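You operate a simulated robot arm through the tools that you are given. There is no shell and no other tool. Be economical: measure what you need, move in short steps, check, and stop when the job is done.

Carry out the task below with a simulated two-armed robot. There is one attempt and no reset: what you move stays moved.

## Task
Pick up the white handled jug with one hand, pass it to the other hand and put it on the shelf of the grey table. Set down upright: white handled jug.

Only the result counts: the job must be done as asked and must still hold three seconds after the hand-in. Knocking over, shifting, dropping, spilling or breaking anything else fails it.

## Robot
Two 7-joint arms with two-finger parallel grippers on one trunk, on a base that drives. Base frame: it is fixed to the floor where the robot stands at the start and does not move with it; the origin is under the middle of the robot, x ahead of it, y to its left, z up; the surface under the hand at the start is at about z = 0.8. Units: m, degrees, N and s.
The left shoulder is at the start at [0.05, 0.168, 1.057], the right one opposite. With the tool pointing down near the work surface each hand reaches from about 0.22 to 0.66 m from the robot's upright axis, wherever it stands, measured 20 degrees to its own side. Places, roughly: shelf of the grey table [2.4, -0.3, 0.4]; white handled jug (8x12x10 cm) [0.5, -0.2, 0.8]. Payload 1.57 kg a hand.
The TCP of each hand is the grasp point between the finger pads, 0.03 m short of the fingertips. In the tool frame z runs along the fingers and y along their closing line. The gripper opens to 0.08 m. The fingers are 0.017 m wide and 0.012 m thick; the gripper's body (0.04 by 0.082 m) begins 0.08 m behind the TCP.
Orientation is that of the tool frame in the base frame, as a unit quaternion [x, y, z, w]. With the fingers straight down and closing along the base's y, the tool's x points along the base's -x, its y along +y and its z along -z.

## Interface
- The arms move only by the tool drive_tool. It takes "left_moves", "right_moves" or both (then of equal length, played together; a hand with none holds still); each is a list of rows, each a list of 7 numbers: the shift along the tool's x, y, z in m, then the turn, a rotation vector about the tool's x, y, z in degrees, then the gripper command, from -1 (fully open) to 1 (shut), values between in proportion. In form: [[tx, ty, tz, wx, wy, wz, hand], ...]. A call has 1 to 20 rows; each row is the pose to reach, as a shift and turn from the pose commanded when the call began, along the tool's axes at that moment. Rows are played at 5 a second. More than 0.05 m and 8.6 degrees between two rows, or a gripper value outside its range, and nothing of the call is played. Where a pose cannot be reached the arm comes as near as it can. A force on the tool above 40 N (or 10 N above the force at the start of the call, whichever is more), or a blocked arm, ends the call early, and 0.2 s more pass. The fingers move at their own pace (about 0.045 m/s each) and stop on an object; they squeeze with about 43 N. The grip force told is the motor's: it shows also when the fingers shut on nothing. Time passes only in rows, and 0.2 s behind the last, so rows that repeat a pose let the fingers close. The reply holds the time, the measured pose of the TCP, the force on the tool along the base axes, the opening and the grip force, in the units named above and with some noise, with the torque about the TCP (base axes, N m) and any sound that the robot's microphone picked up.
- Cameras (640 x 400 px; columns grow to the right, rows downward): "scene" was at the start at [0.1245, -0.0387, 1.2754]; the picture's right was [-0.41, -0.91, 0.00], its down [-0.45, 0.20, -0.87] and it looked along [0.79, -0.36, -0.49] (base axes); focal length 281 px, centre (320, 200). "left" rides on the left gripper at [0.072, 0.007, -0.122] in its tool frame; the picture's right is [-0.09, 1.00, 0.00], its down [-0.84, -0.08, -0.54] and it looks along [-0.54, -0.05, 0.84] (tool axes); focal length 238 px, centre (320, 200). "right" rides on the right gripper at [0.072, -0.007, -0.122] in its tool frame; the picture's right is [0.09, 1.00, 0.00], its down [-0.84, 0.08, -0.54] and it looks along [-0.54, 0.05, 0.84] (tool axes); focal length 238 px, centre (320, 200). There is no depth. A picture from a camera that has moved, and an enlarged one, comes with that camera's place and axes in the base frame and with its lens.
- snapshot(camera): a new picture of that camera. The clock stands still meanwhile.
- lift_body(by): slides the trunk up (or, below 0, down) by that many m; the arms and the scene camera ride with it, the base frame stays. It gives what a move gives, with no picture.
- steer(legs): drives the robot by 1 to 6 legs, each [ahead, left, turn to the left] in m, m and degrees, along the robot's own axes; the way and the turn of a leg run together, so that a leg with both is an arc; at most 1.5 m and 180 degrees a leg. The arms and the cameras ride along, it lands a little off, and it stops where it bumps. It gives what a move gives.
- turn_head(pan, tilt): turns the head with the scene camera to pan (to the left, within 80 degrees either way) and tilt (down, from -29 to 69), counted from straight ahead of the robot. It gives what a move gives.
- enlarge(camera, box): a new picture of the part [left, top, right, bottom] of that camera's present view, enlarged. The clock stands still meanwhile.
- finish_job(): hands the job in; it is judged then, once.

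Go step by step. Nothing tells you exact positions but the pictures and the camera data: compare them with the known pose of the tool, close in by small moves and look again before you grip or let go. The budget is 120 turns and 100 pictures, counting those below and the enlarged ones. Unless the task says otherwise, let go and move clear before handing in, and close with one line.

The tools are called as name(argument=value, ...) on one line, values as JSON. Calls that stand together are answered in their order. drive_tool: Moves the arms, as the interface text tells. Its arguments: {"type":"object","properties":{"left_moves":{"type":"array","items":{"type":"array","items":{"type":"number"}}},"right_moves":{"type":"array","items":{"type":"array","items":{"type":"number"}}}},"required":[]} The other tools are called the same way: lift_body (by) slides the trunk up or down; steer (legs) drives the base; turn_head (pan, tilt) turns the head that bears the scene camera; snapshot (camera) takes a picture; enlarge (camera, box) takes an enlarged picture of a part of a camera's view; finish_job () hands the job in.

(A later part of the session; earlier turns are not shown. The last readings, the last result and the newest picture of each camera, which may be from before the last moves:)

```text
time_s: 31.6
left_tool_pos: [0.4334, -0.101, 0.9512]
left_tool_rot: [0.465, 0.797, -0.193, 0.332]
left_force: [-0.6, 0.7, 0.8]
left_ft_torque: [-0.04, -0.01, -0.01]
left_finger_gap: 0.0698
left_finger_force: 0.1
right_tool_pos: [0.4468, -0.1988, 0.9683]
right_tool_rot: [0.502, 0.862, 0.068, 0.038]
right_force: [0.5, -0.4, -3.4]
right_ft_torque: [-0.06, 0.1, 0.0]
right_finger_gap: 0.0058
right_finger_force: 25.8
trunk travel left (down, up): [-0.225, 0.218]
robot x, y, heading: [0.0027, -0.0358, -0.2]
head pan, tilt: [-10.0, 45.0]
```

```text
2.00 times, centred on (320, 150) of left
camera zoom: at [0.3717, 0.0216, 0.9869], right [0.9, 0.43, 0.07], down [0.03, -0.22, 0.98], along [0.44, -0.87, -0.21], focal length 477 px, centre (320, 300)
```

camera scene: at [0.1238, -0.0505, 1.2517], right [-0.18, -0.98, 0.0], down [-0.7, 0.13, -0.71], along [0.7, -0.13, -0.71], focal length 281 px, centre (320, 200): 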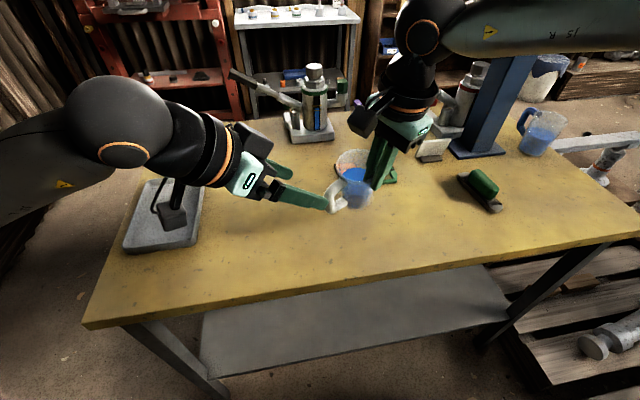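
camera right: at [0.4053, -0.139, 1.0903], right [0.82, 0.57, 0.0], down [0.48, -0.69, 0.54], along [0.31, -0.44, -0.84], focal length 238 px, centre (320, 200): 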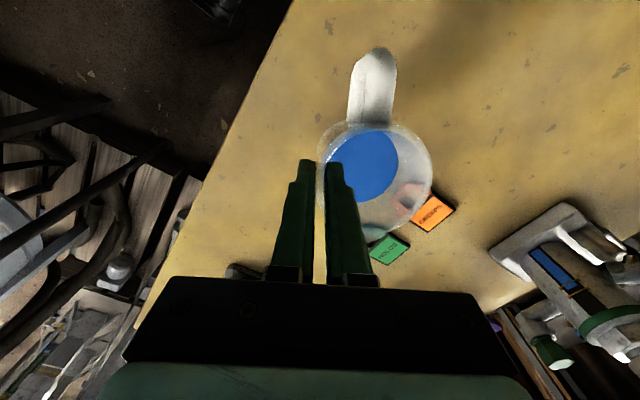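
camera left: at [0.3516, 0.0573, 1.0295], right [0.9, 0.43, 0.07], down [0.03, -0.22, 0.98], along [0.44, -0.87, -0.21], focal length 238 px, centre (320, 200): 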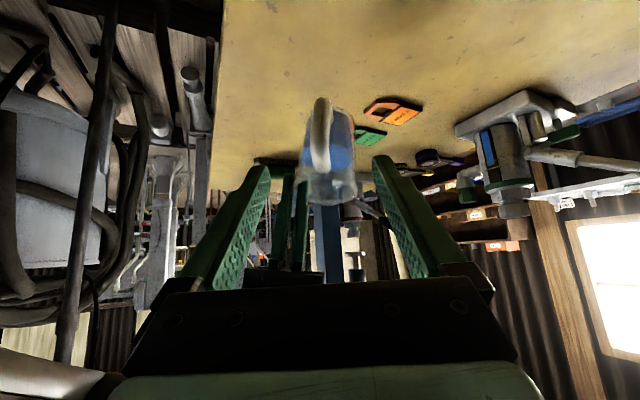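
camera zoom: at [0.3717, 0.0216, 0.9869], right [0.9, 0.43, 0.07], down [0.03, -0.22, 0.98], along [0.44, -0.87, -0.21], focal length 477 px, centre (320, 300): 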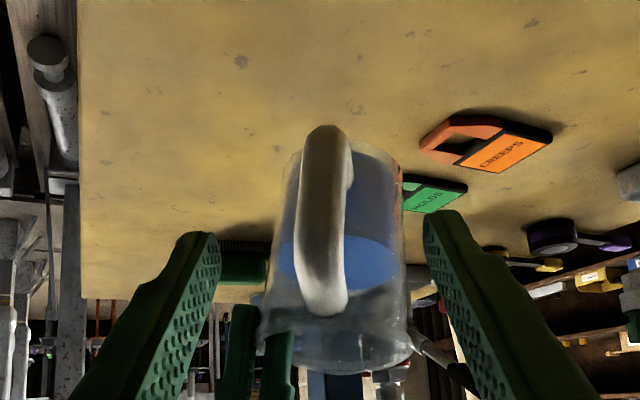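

The handle is straddled and well aligned. I'll advance the last 3.8 cm with a narrower opening and close the left hand.

drive_tool(left_moves=[[0, 0, 0, 0, 0, 0, -0.2], [0, 0, 0.013, 0, 0, 0, -0.2], [0, 0, 0.026, 0, 0, 0, -0.2], [0, 0, 0.038, 0, 0, 0, -0.2], [0, 0, 0.038, 0, 0, 0, -0.2]])

enlarge(camera="scene", box=[260, 110, 420, 240])

enlarge(camera="left", box=[220, 50, 420, 250])

```text
time_s: 32.8
left_tool_pos: [0.4458, -0.1257, 0.924]
left_tool_rot: [0.464, 0.798, -0.193, 0.333]
left_force: [0.3, 0.4, 0.3]
left_ft_torque: [0.01, -0.03, 0.02]
left_finger_gap: 0.0479
left_finger_force: 0.1
right_tool_pos: [0.4455, -0.1981, 0.9678]
right_tool_rot: [0.502, 0.862, 0.068, 0.039]
right_force: [-0.8, 0.2, -2.9]
right_ft_torque: [-0.08, 0.08, 0.01]
right_finger_gap: 0.0058
right_finger_force: 25.5
trunk travel left (down, up): [-0.225, 0.218]
robot x, y, heading: [-0.0037, -0.0313, -0.3]
head pan, tilt: [-10.0, 45.0]
```

```text
3.08 times, centred on (340, 175) of scene
camera zoom: at [0.1238, -0.0505, 1.2517], right [-0.18, -0.98, 0.0], down [-0.7, 0.13, -0.71], along [0.7, -0.13, -0.71], focal length 865 px, centre (258, 277)
```

zoom: 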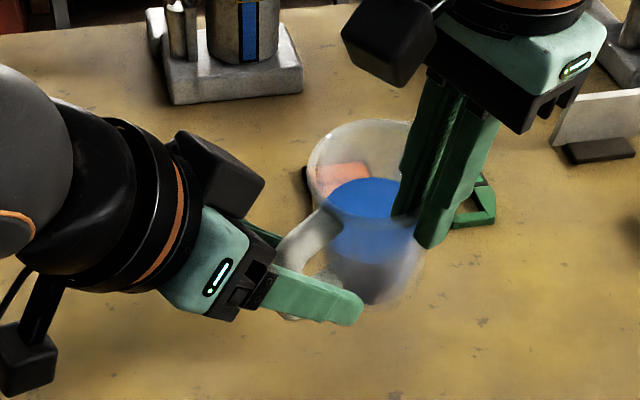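

```text
2.00 times, centred on (320, 150) of left
camera zoom: at [0.3842, -0.0024, 0.9602], right [0.9, 0.43, 0.07], down [0.03, -0.22, 0.98], along [0.44, -0.87, -0.21], focal length 477 px, centre (320, 300)
```

zoom: 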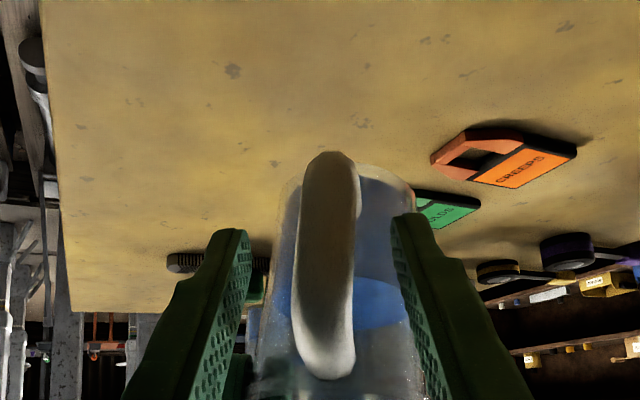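

The pads bracket the handle, so I'll close the left hand.

drive_tool(left_moves=[[0, 0.001, 0.002, 0, 0, 0, 0.1], [0, 0.002, 0.004, 0, 0, 0, 0.3], [0, 0.002, 0.004, 0, 0, 0, 0.5], [0, 0.002, 0.004, 0, 0, 0, 0.7], [0, 0.002, 0.004, 0, 0, 0, 1], [0, 0.002, 0.004, 0, 0, 0, 1], [0, 0.002, 0.004, 0, 0, 0, 1]])

enlarge(camera="scene", box=[260, 110, 420, 240])

enlarge(camera="left", box=[220, 50, 420, 250])

```text
time_s: 34.4
left_tool_pos: [0.4502, -0.1255, 0.9211]
left_tool_rot: [0.465, 0.798, -0.193, 0.332]
left_force: [8.3, -10.5, -6.5]
left_ft_torque: [1.03, -0.52, 0.51]
left_finger_gap: 0.018
left_finger_force: 33.0
right_tool_pos: [0.4456, -0.1973, 0.968]
right_tool_rot: [0.502, 0.861, 0.069, 0.039]
right_force: [-8.8, 10.9, 8.7]
right_ft_torque: [0.18, 1.02, 0.08]
right_finger_gap: 0.0072
right_finger_force: 26.3
trunk travel left (down, up): [-0.225, 0.218]
robot x, y, heading: [-0.0006, -0.0361, -0.2]
head pan, tilt: [-10.0, 45.0]
```

```text
3.08 times, centred on (340, 175) of scene
camera zoom: at [0.1238, -0.0505, 1.2517], right [-0.18, -0.98, 0.0], down [-0.7, 0.13, -0.71], along [0.7, -0.13, -0.71], focal length 865 px, centre (258, 277)
```

zoom: 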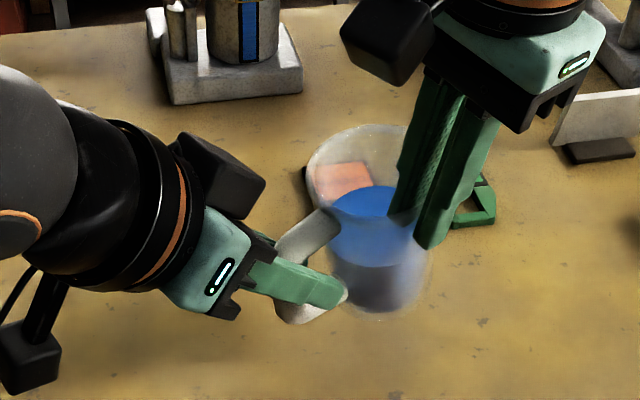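

```text
2.00 times, centred on (320, 150) of left
camera zoom: at [0.3876, -0.0034, 0.9569], right [0.9, 0.44, 0.07], down [0.03, -0.22, 0.98], along [0.44, -0.87, -0.21], focal length 477 px, centre (320, 300)
```

zoom: 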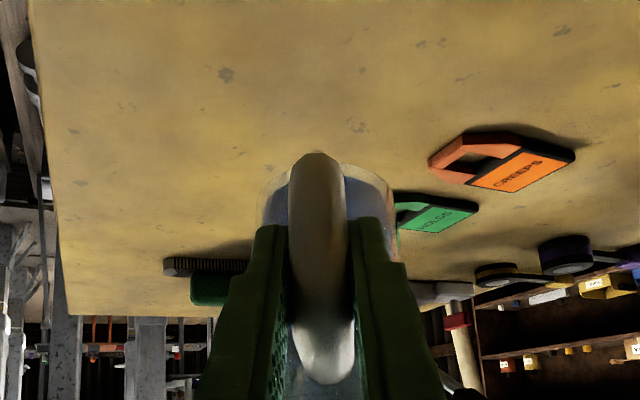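

The left hand holds the handle with 33 N of grip force. I'll open the right hand slightly and check that the jug stays level.

drive_tool(left_moves=[[0, 0, 0, 0, 0, 0, 1], [0, 0, 0, 0, 0, 0, 1], [0, 0, 0, 0, 0, 0, 1], [0, 0, 0, 0, 0, 0, 1]], right_moves=[[0, 0, 0, 0, 0, 0, 0.8], [0, 0, 0, 0, 0, 0, 0.6], [0, 0, 0, 0, 0, 0, 0.4], [0, 0, 0, 0, 0, 0, 0.3]])

enlarge(camera="scene", box=[260, 110, 420, 240])

```text
time_s: 35.4
left_tool_pos: [0.4488, -0.1282, 0.9217]
left_tool_rot: [0.465, 0.798, -0.193, 0.332]
left_force: [-0.3, -0.6, 0.6]
left_ft_torque: [0.13, 0.08, -0.02]
left_finger_gap: 0.0177
left_finger_force: 33.0
right_tool_pos: [0.4461, -0.1981, 0.9681]
right_tool_rot: [0.501, 0.862, 0.067, 0.04]
right_force: [0.0, -0.3, 0.1]
right_ft_torque: [-0.01, -0.01, -0.04]
right_finger_gap: 0.0281
right_finger_force: 0.0
trunk travel left (down, up): [-0.225, 0.218]
robot x, y, heading: [0.0049, -0.0358, -0.4]
head pan, tilt: [-10.0, 45.0]
```

```text
3.08 times, centred on (340, 175) of scene
camera zoom: at [0.1238, -0.0505, 1.2517], right [-0.18, -0.98, 0.0], down [-0.7, 0.13, -0.71], along [0.7, -0.13, -0.71], focal length 865 px, centre (258, 277)
```

zoom: 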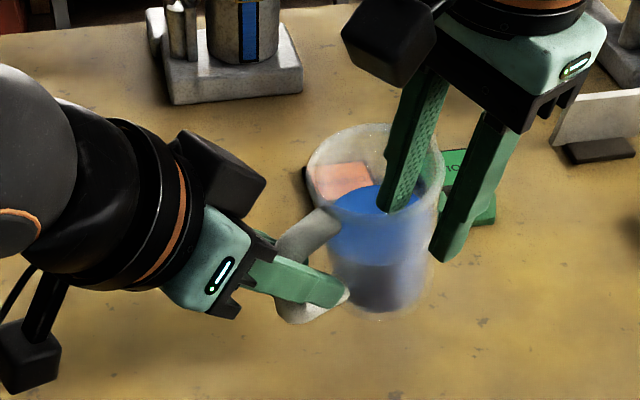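

The jug hangs level from the left hand and the right hand is unloaded. I'll withdraw the right hand up along its fingers, then off to the right.

drive_tool(right_moves=[[0, 0, -0.02, 0, 0, 0, 0.3], [0, 0, -0.04, 0, 0, 0, 0.3], [0, 0, -0.06, 0, 0, 0, 0.3], [0, 0, -0.08, 0, 0, 0, 0.3], [0, -0.03, -0.1, 2, 0, 0, 0.3], [0.0, -0.06, -0.1, 5, 0, 0, 0.3], [-0.02, -0.09, -0.1, 9, 0, 0, 0.3], [-0.05, -0.1, -0.1, 9, 0, 0, 0.3], [-0.08, -0.1, -0.1, 9, 0, 0, 0.3]])

snapshot(camera="scene")

```text
time_s: 37.4
left_tool_pos: [0.449, -0.1266, 0.9215]
left_tool_rot: [0.465, 0.798, -0.192, 0.332]
left_force: [-0.5, 1.0, -0.8]
left_ft_torque: [0.14, 0.09, 0.01]
left_finger_gap: 0.0179
left_finger_force: 32.2
right_tool_pos: [0.3869, -0.3238, 1.053]
right_tool_rot: [0.503, 0.864, 0.0, -0.001]
right_force: [0.3, 0.4, 0.2]
right_ft_torque: [0.02, 0.0, -0.03]
right_finger_gap: 0.0281
right_finger_force: 0.0
trunk travel left (down, up): [-0.225, 0.218]
robot x, y, heading: [0.0023, -0.0351, -0.4]
head pan, tilt: [-10.0, 45.0]
```

```text
60 pictures are left
camera scene: at [0.1239, -0.0506, 1.2517], right [-0.18, -0.98, 0.0], down [-0.7, 0.13, -0.71], along [0.7, -0.13, -0.71], focal length 281 px, centre (320, 200)
```

scene: 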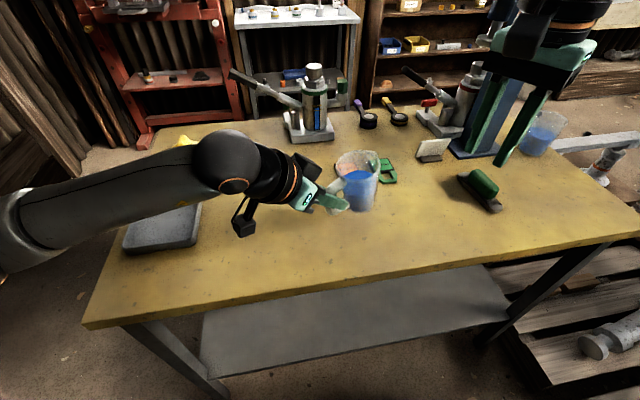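

The handover is done. I'll bring the left hand back to face forward near [0.40, 0.12, 1.03], keeping the jug level, and straighten the right hand.

drive_tool(left_moves=[[0.003, 0.003, -0.008, 0, 0, 0, 1], [0.009, 0.008, -0.024, -3.5, 0, -3.5, 1], [0.016, 0.014, -0.042, -7, 0, -7, 1], [0.023, 0.02, -0.061, -10.6, 0, -10.6, 1], [0.03, 0.026, -0.08, -14.1, 0, -14.1, 1], [0.037, 0.033, -0.099, -17.7, 0, -17.7, 1], [0.044, 0.039, -0.118, -21.2, 0, -21.2, 1], [0.051, 0.045, -0.137, -24.7, 0, -24.7, 1], [0.058, 0.052, -0.156, -28.3, 0, -28.3, 1], [0.066, 0.058, -0.175, -31.8, 0, -31.8, 1], [0.073, 0.064, -0.194, -35.3, 0, -35.3, 1], [0.08, 0.07, -0.213, -38.9, 0, -38.9, 1], [0.086, 0.076, -0.229, -42.4, 0, -42.4, 1], [0.09, 0.079, -0.24, -42.4, 0, -42.4, 1], [0.092, 0.081, -0.245, -42.4, 0, -42.4, 1], [0.092, 0.081, -0.245, -42.4, 0, -42.4, 1]], right_moves=[[0, 0, 0, 0, 0, 0, 0.8], [0, 0, 0, 0, 0, -5, 0.8], [0, 0, 0, 0, 0, -10, 0.8], [0, 0, 0, 0, 0, -15, 0.8], [0, 0, 0, 0, 0, -20, 0.8], [0, 0, 0, 0, 0, -25, 0.8], [0, 0, 0, 0, 0, -30, 0.8], [0, 0, 0, 0, 0, -35, 0.8], [0, 0, 0, 0, 0, -40, 0.8], [0, 0, 0, 0, 0, -45, 0.8], [0, 0, 0, 0, 0, -50, 0.8], [0, 0, 0, 0, 0, -55, 0.8], [0, 0, 0, 0, 0, -60, 0.8], [0, 0, 0, 0, 0, -60, 0.8], [0, 0, 0, 0, 0, -60, 0.8], [0, 0, 0, 0, 0, -60, 0.8]])

turn_head(pan=35, tilt=30)

snapshot(camera="scene")

turn_head(pan=0, tilt=40)

snapshot(camera="scene")

```text
time_s: 40.8
left_tool_pos: [0.4022, 0.1213, 1.0286]
left_tool_rot: [0.003, 0.924, -0.003, 0.383]
left_force: [-0.7, 0.5, -2.7]
left_ft_torque: [-0.02, 0.09, -0.01]
left_finger_gap: 0.0181
left_finger_force: 32.5
right_tool_pos: [0.3865, -0.3249, 1.0504]
right_tool_rot: [0.005, 1.0, 0.001, 0.0]
right_force: [-0.2, 0.6, -0.3]
right_ft_torque: [0.03, 0.04, 0.04]
right_finger_gap: 0.0082
right_finger_force: 0.0
trunk travel left (down, up): [-0.225, 0.218]
robot x, y, heading: [-0.0003, -0.0383, -0.4]
head pan, tilt: [-10.0, 45.0]
```

```text
time_s: 41.9
left_tool_pos: [0.4018, 0.1208, 1.0297]
left_tool_rot: [0.003, 0.924, -0.003, 0.383]
left_force: [-1.1, 0.4, -3.6]
left_ft_torque: [0.02, 0.12, 0.01]
left_finger_gap: 0.018
left_finger_force: 32.1
right_tool_pos: [0.3854, -0.3238, 1.0515]
right_tool_rot: [0.004, 1.0, 0.0, -0.001]
right_force: [-0.3, 0.0, 1.0]
right_ft_torque: [0.0, 0.0, -0.01]
right_finger_gap: 0.0078
right_finger_force: 0.1
trunk travel left (down, up): [-0.225, 0.218]
robot x, y, heading: [0.0006, -0.033, -0.4]
head pan, tilt: [35.0, 30.0]
```

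```text
59 pictures are left
camera scene: at [0.1182, 0.0156, 1.2743], right [0.57, -0.82, 0.0], down [-0.41, -0.28, -0.87], along [0.71, 0.49, -0.5], focal length 281 px, centre (320, 200)
```

scene: 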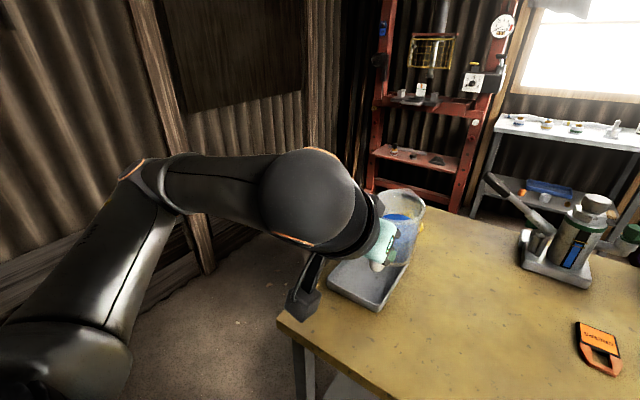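

```text
time_s: 42.9
left_tool_pos: [0.4029, 0.121, 1.0295]
left_tool_rot: [0.003, 0.923, -0.003, 0.384]
left_force: [-1.0, -0.1, -3.7]
left_ft_torque: [-0.02, 0.12, -0.02]
left_finger_gap: 0.0175
left_finger_force: 32.9
right_tool_pos: [0.385, -0.3239, 1.0506]
right_tool_rot: [0.003, 1.0, 0.0, 0.0]
right_force: [0.2, 0.1, 0.4]
right_ft_torque: [-0.02, 0.0, -0.04]
right_finger_gap: 0.0078
right_finger_force: 0.0
trunk travel left (down, up): [-0.225, 0.218]
robot x, y, heading: [0.0011, -0.0368, -0.5]
head pan, tilt: [0.0, 40.0]
```

```text
58 pictures are left
camera scene: at [0.1288, -0.0362, 1.259], right [-0.01, -1.0, 0.0], down [-0.64, 0.0, -0.77], along [0.77, 0.0, -0.64], focal length 281 px, centre (320, 200)
```

scene: 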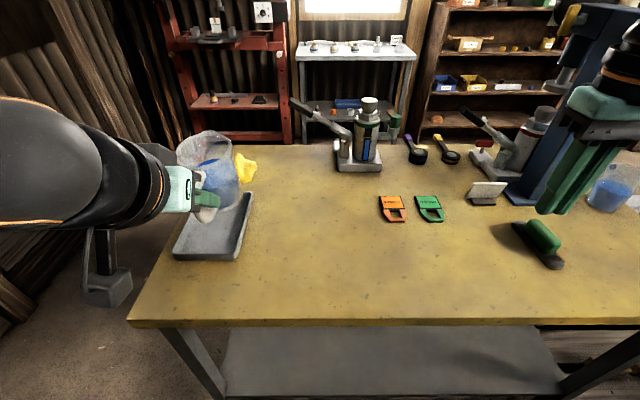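

The left hand holds the jug level. The way to the grey table is the left aisle around the yellow table, between y = 0.3 and the wall at about 1.3. Heading -45° keeps my elbows clear, so I'll step left, turn, and look.

steer(legs=[[0, 0.4, 0], [0, 0, -45]])

turn_head(pan=60, tilt=35)

snapshot(camera="scene")

```text
time_s: 49.0
left_tool_pos: [0.3957, 0.1863, 1.0296]
left_tool_rot: [0.359, 0.851, -0.151, 0.353]
left_force: [-0.4, 0.4, -3.2]
left_ft_torque: [0.13, 0.06, 0.0]
left_finger_gap: 0.0175
left_finger_force: 32.6
right_tool_pos: [0.0674, -0.1144, 1.0503]
right_tool_rot: [0.389, 0.921, 0.0, 0.0]
right_force: [0.1, 0.0, 0.4]
right_ft_torque: [0.03, 0.0, 0.02]
right_finger_gap: 0.0082
right_finger_force: 0.1
trunk travel left (down, up): [-0.225, 0.218]
robot x, y, heading: [0.0026, 0.3626, -45.7]
head pan, tilt: [0.0, 40.0]
```

```text
time_s: 50.3
left_tool_pos: [0.3968, 0.187, 1.0298]
left_tool_rot: [0.36, 0.851, -0.151, 0.353]
left_force: [0.3, 0.5, -3.1]
left_ft_torque: [0.1, 0.11, 0.02]
left_finger_gap: 0.0179
left_finger_force: 32.3
right_tool_pos: [0.0679, -0.1133, 1.0505]
right_tool_rot: [0.39, 0.921, 0.0, 0.0]
right_force: [0.1, -0.6, -0.2]
right_ft_torque: [0.0, -0.01, 0.03]
right_finger_gap: 0.0079
right_finger_force: 0.0
trunk travel left (down, up): [-0.225, 0.218]
robot x, y, heading: [0.0026, 0.364, -45.7]
head pan, tilt: [60.0, 35.0]
```

```text
57 pictures are left
camera scene: at [0.1194, 0.3551, 1.2665], right [0.25, -0.97, 0.0], down [-0.56, -0.14, -0.82], along [0.79, 0.2, -0.57], focal length 281 px, centre (320, 200)
```

scene: 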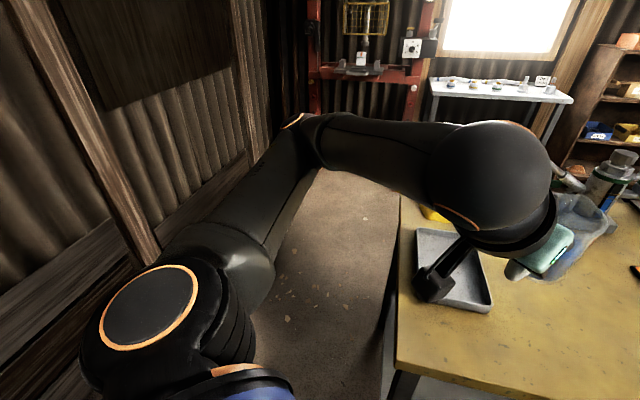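

The aisle is clear up to the red rack. I'll move out to y ≈ 0.76 and then along +x.

steer(legs=[[-0.286, 0.279, 0], [0.49, 0.5, 0], [0.42, 0.43, 0]])

snapshot(camera="scene")

turn_head(pan=20, tilt=40)

snapshot(camera="scene")

```text
time_s: 61.7
left_tool_pos: [1.6788, 0.5752, 1.029]
left_tool_rot: [0.365, 0.848, -0.153, 0.352]
left_force: [0.0, -0.1, -3.4]
left_ft_torque: [0.09, 0.08, -0.03]
left_finger_gap: 0.0182
left_finger_force: 32.9
right_tool_pos: [1.347, 0.2789, 1.0511]
right_tool_rot: [0.396, 0.918, 0.0, 0.0]
right_force: [-0.3, 0.8, 0.4]
right_ft_torque: [-0.01, 0.02, -0.04]
right_finger_gap: 0.008
right_finger_force: 0.1
trunk travel left (down, up): [-0.225, 0.218]
robot x, y, heading: [1.2898, 0.7622, -46.5]
head pan, tilt: [60.0, 35.0]
```

```text
56 pictures are left
camera scene: at [1.4057, 0.7463, 1.2665], right [0.23, -0.97, 0.0], down [-0.56, -0.13, -0.82], along [0.8, 0.19, -0.57], focal length 281 px, centre (320, 200)
```

scene: 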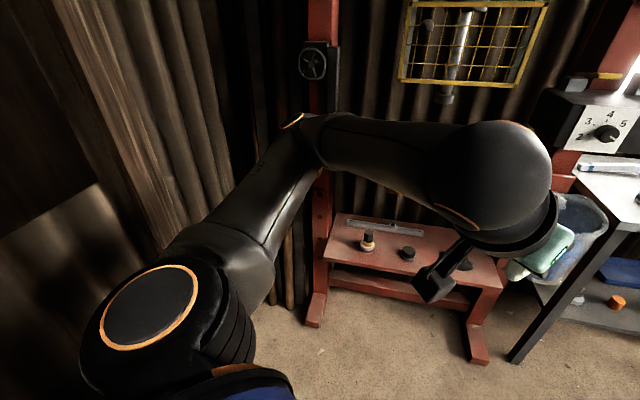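

```text
time_s: 62.8
left_tool_pos: [1.6809, 0.5745, 1.0296]
left_tool_rot: [0.365, 0.848, -0.153, 0.352]
left_force: [0.4, -0.8, -2.6]
left_ft_torque: [0.12, 0.07, 0.01]
left_finger_gap: 0.018
left_finger_force: 32.5
right_tool_pos: [1.3484, 0.2787, 1.0504]
right_tool_rot: [0.395, 0.919, 0.0, 0.0]
right_force: [-0.3, -0.4, 0.2]
right_ft_torque: [0.01, 0.01, -0.01]
right_finger_gap: 0.008
right_finger_force: 0.0
trunk travel left (down, up): [-0.225, 0.218]
robot x, y, heading: [1.2902, 0.7556, -46.7]
head pan, tilt: [20.0, 40.0]
```

```text
55 pictures are left
camera scene: at [1.396, 0.6879, 1.259], right [-0.45, -0.89, 0.0], down [-0.58, 0.29, -0.77], along [0.69, -0.34, -0.64], focal length 281 px, centre (320, 200)
```

scene: 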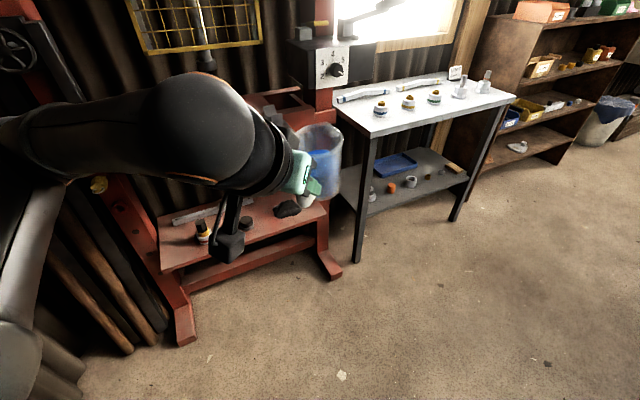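

The grey table is clear, with its front edge at x ≈ 2.19, y from 0.08 to -0.65 and the shelf near z 0.37. I'll move to stand in front of it, still at an angle, and then look at the shelf for a free spot.

enlarge(camera="scene", box=[330, 130, 490, 230])

steer(legs=[[0.55, -0.5, 0], [0.2, -0.19, 0]])

turn_head(pan=45, tilt=35)

snapshot(camera="scene")

```text
4.00 times, centred on (410, 180) of scene
camera zoom: at [1.396, 0.6879, 1.259], right [-0.45, -0.89, 0.0], down [-0.58, 0.29, -0.77], along [0.69, -0.34, -0.64], focal length 1125 px, centre (-40, 280)
```

zoom: 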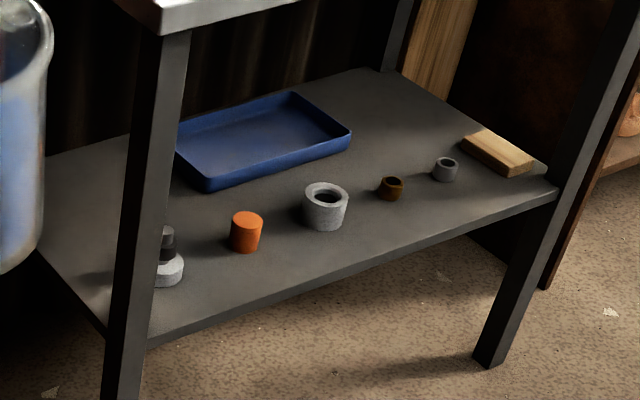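

```text
time_s: 69.5
left_tool_pos: [1.7052, -0.437, 1.0297]
left_tool_rot: [0.362, 0.85, -0.152, 0.352]
left_force: [0.3, 1.2, -3.2]
left_ft_torque: [0.11, 0.06, 0.02]
left_finger_gap: 0.0178
left_finger_force: 32.6
right_tool_pos: [1.3754, -0.7352, 1.05]
right_tool_rot: [0.392, 0.92, 0.001, 0.001]
right_force: [-0.6, 0.1, -0.8]
right_ft_torque: [-0.02, -0.02, 0.01]
right_finger_gap: 0.0082
right_finger_force: 0.0
trunk travel left (down, up): [-0.225, 0.218]
robot x, y, heading: [1.3164, -0.2565, -46.3]
head pan, tilt: [20.0, 40.0]
```

```text
time_s: 70.4
left_tool_pos: [1.7053, -0.436, 1.0293]
left_tool_rot: [0.362, 0.849, -0.152, 0.353]
left_force: [-0.1, -0.2, -3.0]
left_ft_torque: [0.09, 0.11, 0.01]
left_finger_gap: 0.018
left_finger_force: 32.8
right_tool_pos: [1.375, -0.7351, 1.0493]
right_tool_rot: [0.392, 0.92, 0.0, 0.0]
right_force: [0.2, -0.5, -0.4]
right_ft_torque: [0.02, -0.01, 0.0]
right_finger_gap: 0.0079
right_finger_force: 0.1
trunk travel left (down, up): [-0.225, 0.218]
robot x, y, heading: [1.3152, -0.2585, -46.1]
head pan, tilt: [45.0, 35.0]
```

```text
53 pictures are left
camera scene: at [1.4331, -0.2897, 1.2665], right [-0.02, -1.0, 0.0], down [-0.57, 0.01, -0.82], along [0.82, -0.02, -0.57], focal length 281 px, centre (320, 200)
```

scene: 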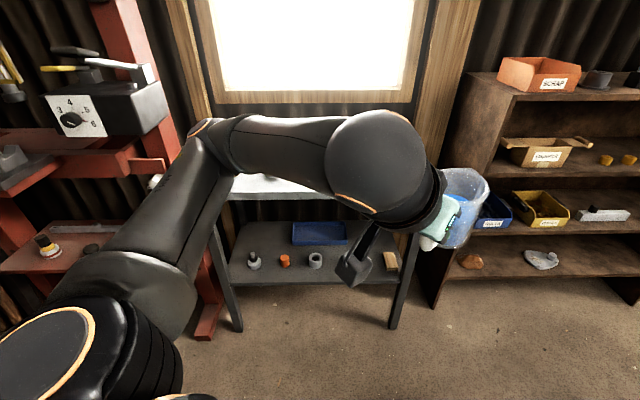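

The shelf has a row of small items at x ≈ 2.25 and a blue tray behind on the left. A free spot is at the right rear, around [2.375, -0.515]. I'll square up to the table, step right, and tuck in the right hand.

steer(legs=[[0.05, 0.05, 46], [0, -0.37, 0]])

drive_tool(right_moves=[[0.02, 0, 0, 0, 0, 0, 0.8], [0.04, 0, 0, 0, 0, 0, 0.8], [0.06, 0, 0, 0, 0, 0, 0.8], [0.08, 0, 0, 0, 0, 0, 0.8]])

turn_head(pan=5, tilt=35)

snapshot(camera="scene")

```text
time_s: 76.2
left_tool_pos: [1.7794, -0.4311, 1.0304]
left_tool_rot: [-0.004, 0.924, 0.0, 0.383]
left_force: [1.3, 0.9, -3.0]
left_ft_torque: [0.01, 0.18, -0.03]
left_finger_gap: 0.0179
left_finger_force: 32.9
right_tool_pos: [1.7703, -0.8782, 1.0506]
right_tool_rot: [-0.004, 1.0, 0.0, 0.0]
right_force: [0.2, -1.0, -0.4]
right_ft_torque: [0.0, 0.03, 0.02]
right_finger_gap: 0.0082
right_finger_force: 0.0
trunk travel left (down, up): [-0.225, 0.218]
robot x, y, heading: [1.3817, -0.5953, 1.0]
head pan, tilt: [45.0, 35.0]
```

```text
time_s: 77.2
left_tool_pos: [1.7797, -0.4319, 1.0302]
left_tool_rot: [-0.004, 0.924, 0.0, 0.383]
left_force: [0.8, 0.0, -2.6]
left_ft_torque: [0.02, 0.14, -0.01]
left_finger_gap: 0.018
left_finger_force: 32.5
right_tool_pos: [1.6903, -0.8775, 1.0509]
right_tool_rot: [-0.005, 1.0, 0.0, 0.0]
right_force: [0.3, 0.5, 0.3]
right_ft_torque: [0.01, -0.01, 0.05]
right_finger_gap: 0.0079
right_finger_force: 0.1
trunk travel left (down, up): [-0.225, 0.218]
robot x, y, heading: [1.3809, -0.5919, 0.6]
head pan, tilt: [45.0, 35.0]
```

```text
time_s: 78.3
left_tool_pos: [1.7812, -0.4312, 1.0289]
left_tool_rot: [-0.004, 0.924, 0.0, 0.383]
left_force: [0.1, 0.2, -2.6]
left_ft_torque: [-0.01, 0.15, 0.01]
left_finger_gap: 0.0177
left_finger_force: 32.7
right_tool_pos: [1.6907, -0.8777, 1.0508]
right_tool_rot: [-0.005, 1.0, -0.001, 0.0]
right_force: [0.1, 0.2, -0.2]
right_ft_torque: [0.0, 0.0, -0.01]
right_finger_gap: 0.008
right_finger_force: 0.1
trunk travel left (down, up): [-0.225, 0.218]
robot x, y, heading: [1.3838, -0.5922, 0.6]
head pan, tilt: [5.0, 35.0]
```

```text
52 pictures are left
camera scene: at [1.5121, -0.5859, 1.2665], right [0.1, -1.0, 0.0], down [-0.57, -0.06, -0.82], along [0.82, 0.08, -0.57], focal length 281 px, centre (320, 200)
```

scene: 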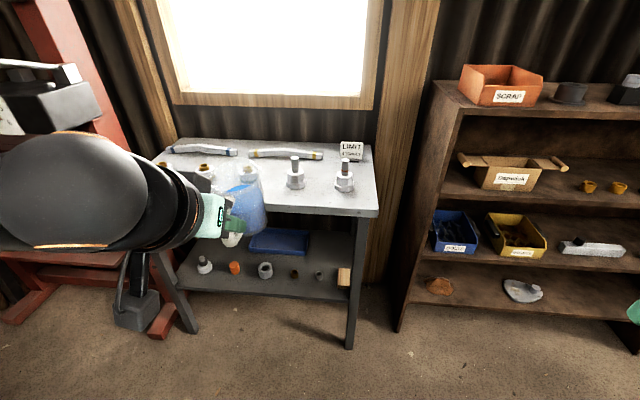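

The way is clear. I'll lower the trunk fully to see under the table top and reach the shelf.

lift_body(by=-0.22)

steer(legs=[[0, -0.085, 0]])

turn_head(pan=10, tilt=30)

snapshot(camera="scene")

```text
time_s: 80.6
left_tool_pos: [1.7804, -0.4302, 0.8097]
left_tool_rot: [-0.004, 0.924, 0.001, 0.383]
left_force: [0.2, -0.4, -2.4]
left_ft_torque: [0.0, 0.17, 0.01]
left_finger_gap: 0.018
left_finger_force: 32.7
right_tool_pos: [1.6918, -0.8775, 0.8307]
right_tool_rot: [-0.005, 1.0, 0.0, 0.0]
right_force: [0.0, -0.2, 1.0]
right_ft_torque: [-0.02, 0.03, 0.02]
right_finger_gap: 0.0082
right_finger_force: 0.1
trunk travel left (down, up): [-0.005, 0.438]
robot x, y, heading: [1.3805, -0.5946, 0.8]
head pan, tilt: [5.0, 35.0]
```

```text
time_s: 82.0
left_tool_pos: [1.7817, -0.5163, 0.809]
left_tool_rot: [-0.004, 0.924, 0.0, 0.383]
left_force: [1.0, -0.3, -3.0]
left_ft_torque: [-0.01, 0.1, 0.01]
left_finger_gap: 0.018
left_finger_force: 32.2
right_tool_pos: [1.6912, -0.9625, 0.8303]
right_tool_rot: [-0.004, 1.0, 0.001, 0.0]
right_force: [1.1, 0.6, 0.1]
right_ft_torque: [0.01, 0.03, 0.03]
right_finger_gap: 0.0079
right_finger_force: 0.0
trunk travel left (down, up): [-0.005, 0.438]
robot x, y, heading: [1.3839, -0.6775, 0.5]
head pan, tilt: [5.0, 35.0]
```

```text
time_s: 82.7
left_tool_pos: [1.7808, -0.5167, 0.8099]
left_tool_rot: [-0.004, 0.924, 0.001, 0.383]
left_force: [-0.2, -0.2, -2.9]
left_ft_torque: [0.03, 0.12, 0.03]
left_finger_gap: 0.0176
left_finger_force: 32.7
right_tool_pos: [1.6913, -0.9633, 0.8317]
right_tool_rot: [-0.004, 1.0, 0.0, -0.001]
right_force: [0.3, -0.2, 0.7]
right_ft_torque: [0.03, 0.0, -0.01]
right_finger_gap: 0.0082
right_finger_force: 0.0
trunk travel left (down, up): [-0.005, 0.438]
robot x, y, heading: [1.3856, -0.6797, 0.7]
head pan, tilt: [10.0, 30.0]
```

```text
51 pictures are left
camera scene: at [1.5142, -0.6633, 1.0543], right [0.18, -0.98, 0.0], down [-0.49, -0.09, -0.87], along [0.85, 0.16, -0.5], focal length 281 px, centre (320, 200)
```

scene: 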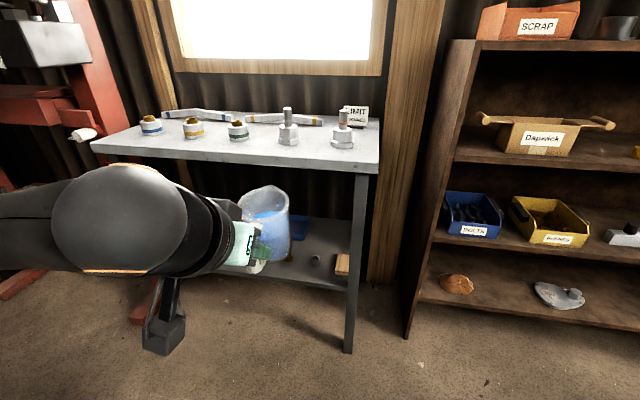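

I'll lower the left hand so the jug's bottom is a little above the shelf items, still in front of the table.

drive_tool(left_moves=[[0.008, 0, 0.013, 0, 0, 0, 1], [0.021, 0, 0.036, 0, 0, 0, 1], [0.036, 0, 0.06, 0, 0, 0, 1], [0.051, 0, 0.085, 0, 0, 0, 1], [0.066, 0, 0.11, 0, 0, 0, 1], [0.081, 0, 0.135, 0, 0, 0, 1], [0.096, 0, 0.16, 0, 0, 0, 1], [0.111, 0, 0.185, 0, 0, 0, 1], [0.126, 0, 0.21, 0, 0, 0, 1], [0.141, 0, 0.235, 0, 0, 0, 1], [0.152, 0, 0.257, 0, 0, 0, 1], [0.16, 0, 0.27, 0, 0, 0, 1], [0.163, 0, 0.276, 0, 0, 0, 1], [0.163, 0, 0.276, 0, 0, 0, 1]])

snapshot(camera="scene")

snapshot(camera="left")

```text
time_s: 85.7
left_tool_pos: [1.8616, -0.5167, 0.499]
left_tool_rot: [-0.003, 0.923, 0.0, 0.384]
left_force: [-0.2, -0.3, -2.2]
left_ft_torque: [0.01, 0.17, 0.02]
left_finger_gap: 0.0182
left_finger_force: 32.6
right_tool_pos: [1.6911, -0.9629, 0.8304]
right_tool_rot: [-0.004, 1.0, -0.001, 0.0]
right_force: [0.7, 0.3, 0.2]
right_ft_torque: [0.0, 0.0, 0.0]
right_finger_gap: 0.0079
right_finger_force: 0.1
trunk travel left (down, up): [-0.005, 0.438]
robot x, y, heading: [1.3845, -0.6761, 0.3]
head pan, tilt: [10.0, 30.0]
```

```text
50 pictures are left
camera scene: at [1.5142, -0.6632, 1.0543], right [0.18, -0.98, 0.0], down [-0.49, -0.09, -0.87], along [0.85, 0.16, -0.5], focal length 281 px, centre (320, 200)
```

scene: 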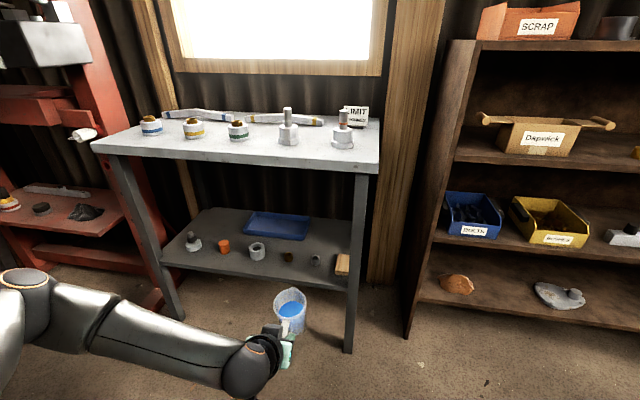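

```text
49 pictures are left
camera left: at [1.7258, -0.5108, 0.5351], right [0.06, 1.0, 0.06], down [0.21, -0.07, 0.98], along [0.98, -0.04, -0.21], focal length 238 px, centre (320, 200)
```

left: 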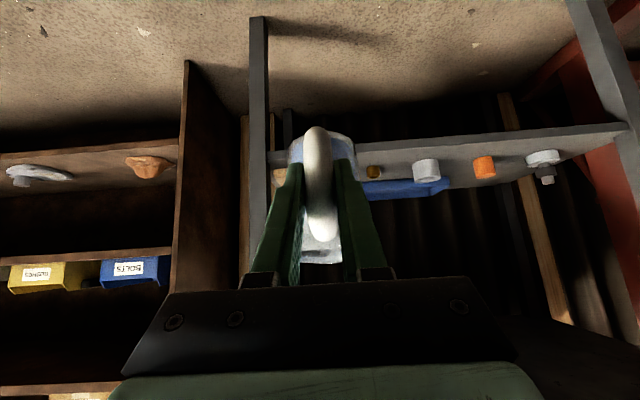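

There's a clean view of the shelf now. I'll zoom to map the shelf height and free spot.

enlarge(camera="scene", box=[220, 190, 380, 290])

enlarge(camera="left", box=[240, 90, 480, 240])

```text
4.00 times, centred on (300, 240) of scene
camera zoom: at [1.5142, -0.6632, 1.0543], right [0.18, -0.98, 0.0], down [-0.49, -0.09, -0.87], along [0.85, 0.16, -0.5], focal length 1125 px, centre (400, 40)
```

zoom: 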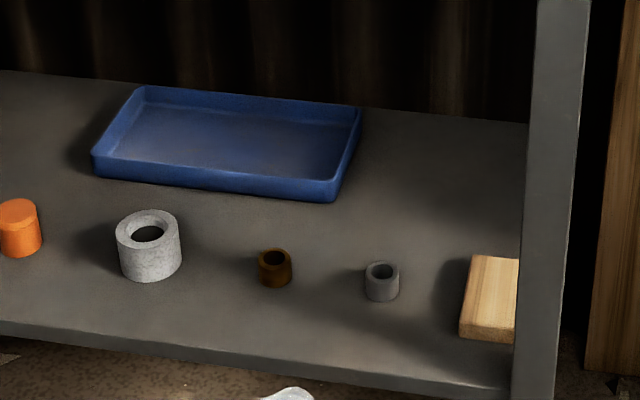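

```text
2.67 times, centred on (360, 165) of left
camera zoom: at [1.7258, -0.5108, 0.5351], right [0.06, 1.0, 0.06], down [0.21, -0.07, 0.98], along [0.98, -0.04, -0.21], focal length 636 px, centre (213, 293)
```

zoom: 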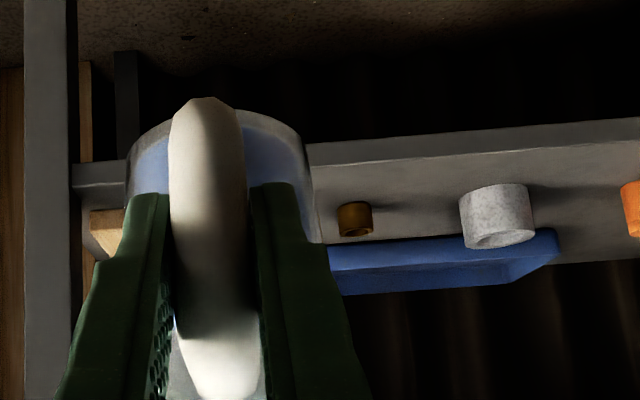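

The shelf surface is z ≈ 0.355 and the free spot's centre is about [2.38, -0.53]. Before moving in I'll check that the jug is upright in the hand.

enlarge(camera="scene", box=[230, 270, 350, 370])

```text
4.00 times, centred on (290, 320) of scene
camera zoom: at [1.5142, -0.6632, 1.0543], right [0.18, -0.98, 0.0], down [-0.49, -0.09, -0.87], along [0.85, 0.16, -0.5], focal length 1125 px, centre (440, -280)
```

zoom: 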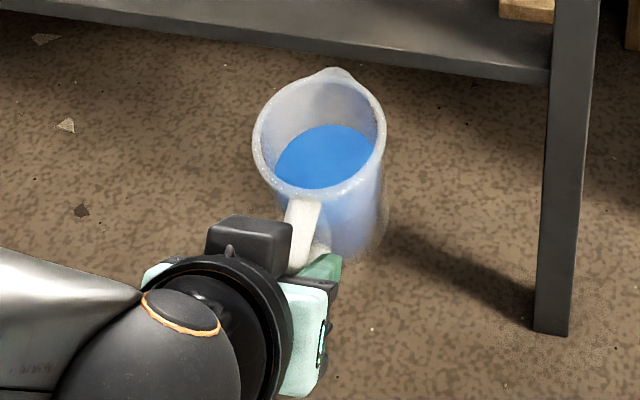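

I want a side view to judge the jug's tilt, so I'll bring the right hand round as a camera from the right.

drive_tool(right_moves=[[0, 0.005, 0.03, 0, -7.5, 0, 0.8], [0, 0.01, 0.07, 0, -15, 0, 0.8], [0, 0.015, 0.11, 0, -22.5, 0, 0.8], [0, 0.02, 0.15, 0, -30, 0, 0.8], [0.005, 0.025, 0.19, 0, -37.5, 0, 0.8], [0.01, 0.03, 0.23, 0, -45, 0, 0.8], [0.01, 0.03, 0.23, 0, -45, 0, 0.8]])

drive_tool(right_moves=[[0.007, 0.011, 0.007, -5, 0, -5, 0.8], [0.014, 0.022, 0.014, -10, 0, -10, 0.8], [0.021, 0.033, 0.021, -15, 0, -15, 0.8], [0.028, 0.045, 0.028, -20, 0, -20, 0.8], [0.035, 0.056, 0.035, -25, 0, -25, 0.8], [0.042, 0.067, 0.042, -30, 0, -30, 0.8], [0.049, 0.078, 0.049, -35, 0, -35, 0.8], [0.0566, 0.09, 0.0566, -40, 0, -40, 0.8], [0.0566, 0.09, 0.0566, -40, 0, -40, 0.8]])

snapshot(camera="right")

```text
time_s: 87.3
left_tool_pos: [1.8627, -0.5168, 0.4995]
left_tool_rot: [-0.004, 0.924, 0.0, 0.383]
left_force: [0.3, 0.4, -3.7]
left_ft_torque: [-0.01, 0.18, 0.01]
left_finger_gap: 0.0178
left_finger_force: 32.7
right_tool_pos: [1.7676, -0.9653, 0.5834]
right_tool_rot: [-0.004, 0.924, 0.003, 0.382]
right_force: [-0.6, 0.5, -1.1]
right_ft_torque: [0.03, 0.01, 0.02]
right_finger_gap: 0.008
right_finger_force: 0.1
right hand out of reach, approached as far as the arm can: row 3, 4, 5, 6, 7
trunk travel left (down, up): [-0.005, 0.438]
robot x, y, heading: [1.3846, -0.6751, 0.3]
head pan, tilt: [10.0, 30.0]
```

```text
time_s: 89.3
left_tool_pos: [1.8621, -0.5172, 0.4998]
left_tool_rot: [-0.004, 0.924, 0.0, 0.383]
left_force: [0.0, 0.4, -2.9]
left_ft_torque: [0.0, 0.13, 0.0]
left_finger_gap: 0.0178
left_finger_force: 32.6
right_tool_pos: [1.7613, -0.8861, 0.5201]
right_tool_rot: [-0.442, 0.812, 0.184, 0.336]
right_force: [-0.1, -0.2, -0.8]
right_ft_torque: [0.0, -0.05, -0.02]
right_finger_gap: 0.0081
right_finger_force: 0.1
right hand out of reach, approached as far as the arm can: row 1, 2, 6, 7, 8, 9
trunk travel left (down, up): [-0.005, 0.438]
robot x, y, heading: [1.3853, -0.6755, 0.5]
head pan, tilt: [10.0, 30.0]
```

```text
45 pictures are left
camera right: at [1.6925, -1.0045, 0.5557], right [-0.87, 0.48, -0.06], down [0.05, 0.22, 0.97], along [0.49, 0.85, -0.21], focal length 238 px, centre (320, 200)
```

right: 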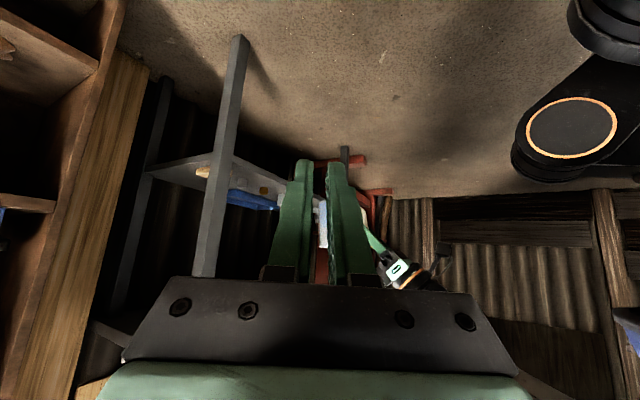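

The closed fingers hide the jug, so I'll open them to look between.

drive_tool(right_moves=[[0, 0, 0, 0, 0, 0, -0.5], [0, 0, 0, 0, 0, 0, -1], [0, 0, 0, 0, 0, 0, -1], [0, 0, 0, 0, 0, 0, -1], [0, 0, 0, 0, 0, 0, -1]])

enlarge(camera="right", box=[260, 150, 400, 290])

```text
time_s: 90.5
left_tool_pos: [1.862, -0.5166, 0.5002]
left_tool_rot: [-0.004, 0.923, 0.0, 0.384]
left_force: [0.6, -0.1, -2.7]
left_ft_torque: [0.01, 0.14, 0.0]
left_finger_gap: 0.0181
left_finger_force: 32.9
right_tool_pos: [1.7607, -0.8861, 0.52]
right_tool_rot: [-0.441, 0.812, 0.183, 0.336]
right_force: [0.1, 0.1, 0.2]
right_ft_torque: [0.01, -0.01, 0.0]
right_finger_gap: 0.08
right_finger_force: 0.0
trunk travel left (down, up): [-0.005, 0.438]
robot x, y, heading: [1.3812, -0.6763, 0.5]
head pan, tilt: [10.0, 30.0]
```

```text
2.86 times, centred on (330, 220) of right
camera zoom: at [1.6924, -1.0043, 0.5558], right [-0.87, 0.49, -0.06], down [0.05, 0.22, 0.97], along [0.49, 0.85, -0.21], focal length 681 px, centre (291, 143)
```

zoom: 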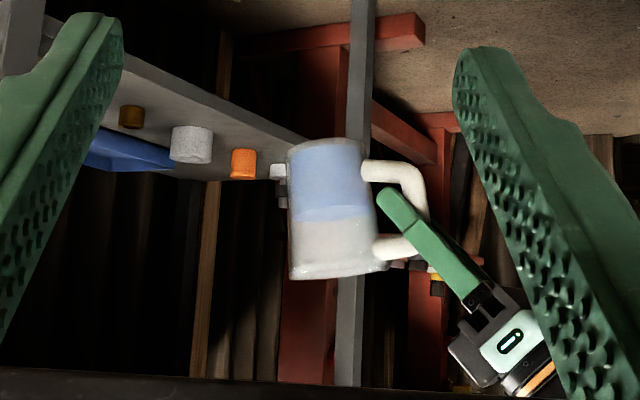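

The side view shows the jug leaning about 8°, with its rim towards the robot. I'll level it with the left hand and fold the right hand back.

drive_tool(left_moves=[[0, 0, 0, 0, 1, 0, 1], [0, 0, 0, 0, 2, 0, 1], [0, 0, 0, 0, 3.5, 0, 1], [0, 0, 0, 0, 5, 0, 1], [0, 0, 0, 0, 6.5, 0, 1], [0, 0, 0, 0, 8, 0, 1]])

enlarge(camera="right", box=[260, 150, 400, 290])

```text
time_s: 91.9
left_tool_pos: [1.862, -0.5177, 0.4987]
left_tool_rot: [-0.004, 0.948, -0.001, 0.318]
left_force: [0.0, 0.3, -3.2]
left_ft_torque: [-0.01, 0.13, 0.0]
left_finger_gap: 0.018
left_finger_force: 32.9
right_tool_pos: [1.7608, -0.8861, 0.5216]
right_tool_rot: [-0.441, 0.812, 0.184, 0.336]
right_force: [-0.8, 0.0, 0.2]
right_ft_torque: [0.0, 0.03, 0.0]
right_finger_gap: 0.0799
right_finger_force: 0.0
trunk travel left (down, up): [-0.005, 0.438]
robot x, y, heading: [1.3825, -0.6788, 0.2]
head pan, tilt: [10.0, 30.0]
```

```text
2.86 times, centred on (330, 220) of right
camera zoom: at [1.6924, -1.0043, 0.5558], right [-0.87, 0.49, -0.06], down [0.05, 0.22, 0.97], along [0.49, 0.85, -0.21], focal length 681 px, centre (291, 143)
```

zoom: 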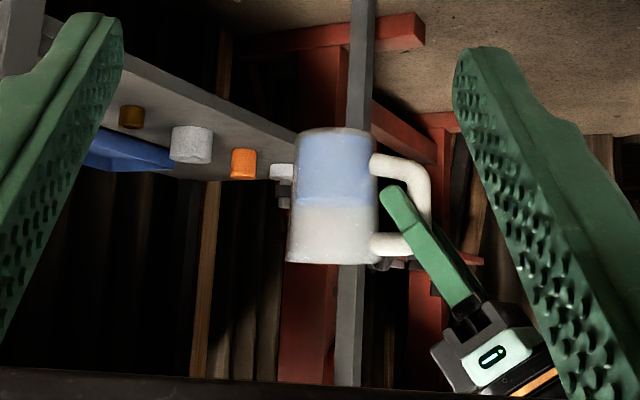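

The jug's axis is now parallel to the posts. I'll fold the right hand away.

drive_tool(right_moves=[[-0.001, -0.004, -0.01, 5, 0, 5, 0], [-0.002, -0.008, -0.02, 10, 0, 10, 0.5], [-0.003, -0.012, -0.03, 15, 0, 15, 0.8], [-0.004, -0.016, -0.04, 20, 0, 20, 0.8], [-0.005, -0.02, -0.05, 25, 0, 25, 0.8], [-0.006, -0.025, -0.06, 30, 0, 30, 0.8], [-0.007, -0.03, -0.07, 35, 0, 35, 0.8], [-0.007, -0.033, -0.078, 40, 0, 40, 0.8]])

drive_tool(right_moves=[[-0.015, 0, -0.035, 0, 7.5, 0, 0.8], [-0.03, 0, -0.075, 0, 15, 0, 0.8], [-0.05, 0, -0.115, 0, 22.5, 0, 0.8], [-0.07, 0, -0.155, 0, 30, 0, 0.8], [-0.088, 0, -0.2, 0, 37.5, 0, 0.8], [-0.106, 0, -0.24, 0, 45, 0, 0.8], [-0.106, 0, -0.24, 0, 45, 0, 0.8]])

snapshot(camera="scene")

enlarge(camera="scene", box=[230, 270, 350, 370])

```text
time_s: 93.7
left_tool_pos: [1.8624, -0.5175, 0.4992]
left_tool_rot: [-0.005, 0.948, 0.001, 0.319]
left_force: [0.2, -0.2, -3.2]
left_ft_torque: [-0.02, 0.1, -0.02]
left_finger_gap: 0.0178
left_finger_force: 32.7
right_tool_pos: [1.7715, -0.9489, 0.5863]
right_tool_rot: [-0.003, 0.925, 0.001, 0.38]
right_force: [0.7, 0.3, 0.8]
right_ft_torque: [0.0, -0.02, -0.02]
right_finger_gap: 0.0079
right_finger_force: 0.1
right hand out of reach, approached as far as the arm can: row 4, 5, 6, 7, 8
trunk travel left (down, up): [-0.005, 0.438]
robot x, y, heading: [1.3845, -0.6788, 0.4]
head pan, tilt: [10.0, 30.0]
```

```text
time_s: 95.3
left_tool_pos: [1.8617, -0.5178, 0.4995]
left_tool_rot: [-0.004, 0.948, 0.0, 0.318]
left_force: [0.4, -0.2, -3.2]
left_ft_torque: [0.0, 0.11, 0.02]
left_finger_gap: 0.0179
left_finger_force: 32.5
right_tool_pos: [1.6762, -0.9517, 0.8302]
right_tool_rot: [-0.006, 1.0, 0.0, -0.001]
right_force: [-0.3, -0.9, -0.4]
right_ft_torque: [0.01, -0.01, -0.06]
right_finger_gap: 0.008
right_finger_force: 0.0
right hand out of reach, approached as far as the arm can: row 1, 2
trunk travel left (down, up): [-0.005, 0.438]
robot x, y, heading: [1.3838, -0.6822, 0.4]
head pan, tilt: [10.0, 30.0]
```

```text
42 pictures are left
camera scene: at [1.5142, -0.6632, 1.0543], right [0.18, -0.98, 0.0], down [-0.49, -0.09, -0.87], along [0.85, 0.16, -0.5], focal length 281 px, centre (320, 200)
```

scene: 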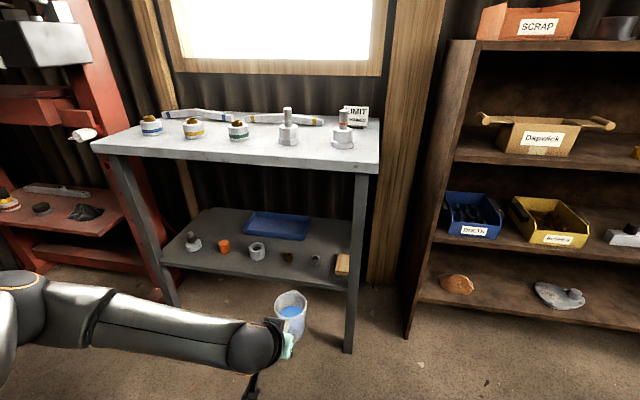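

```text
4.00 times, centred on (290, 320) of scene
camera zoom: at [1.5142, -0.6632, 1.0543], right [0.18, -0.98, 0.0], down [-0.49, -0.09, -0.87], along [0.85, 0.16, -0.5], focal length 1125 px, centre (440, -280)
```

zoom: 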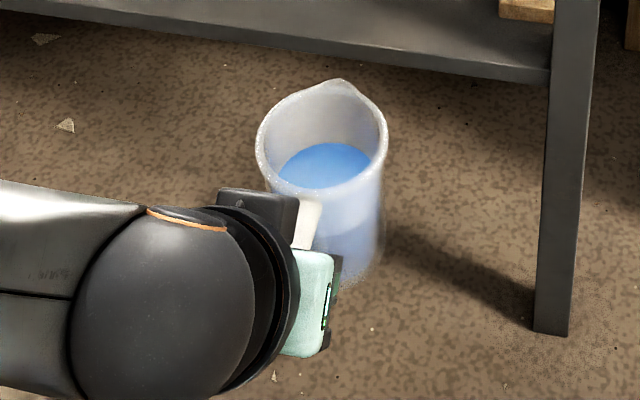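

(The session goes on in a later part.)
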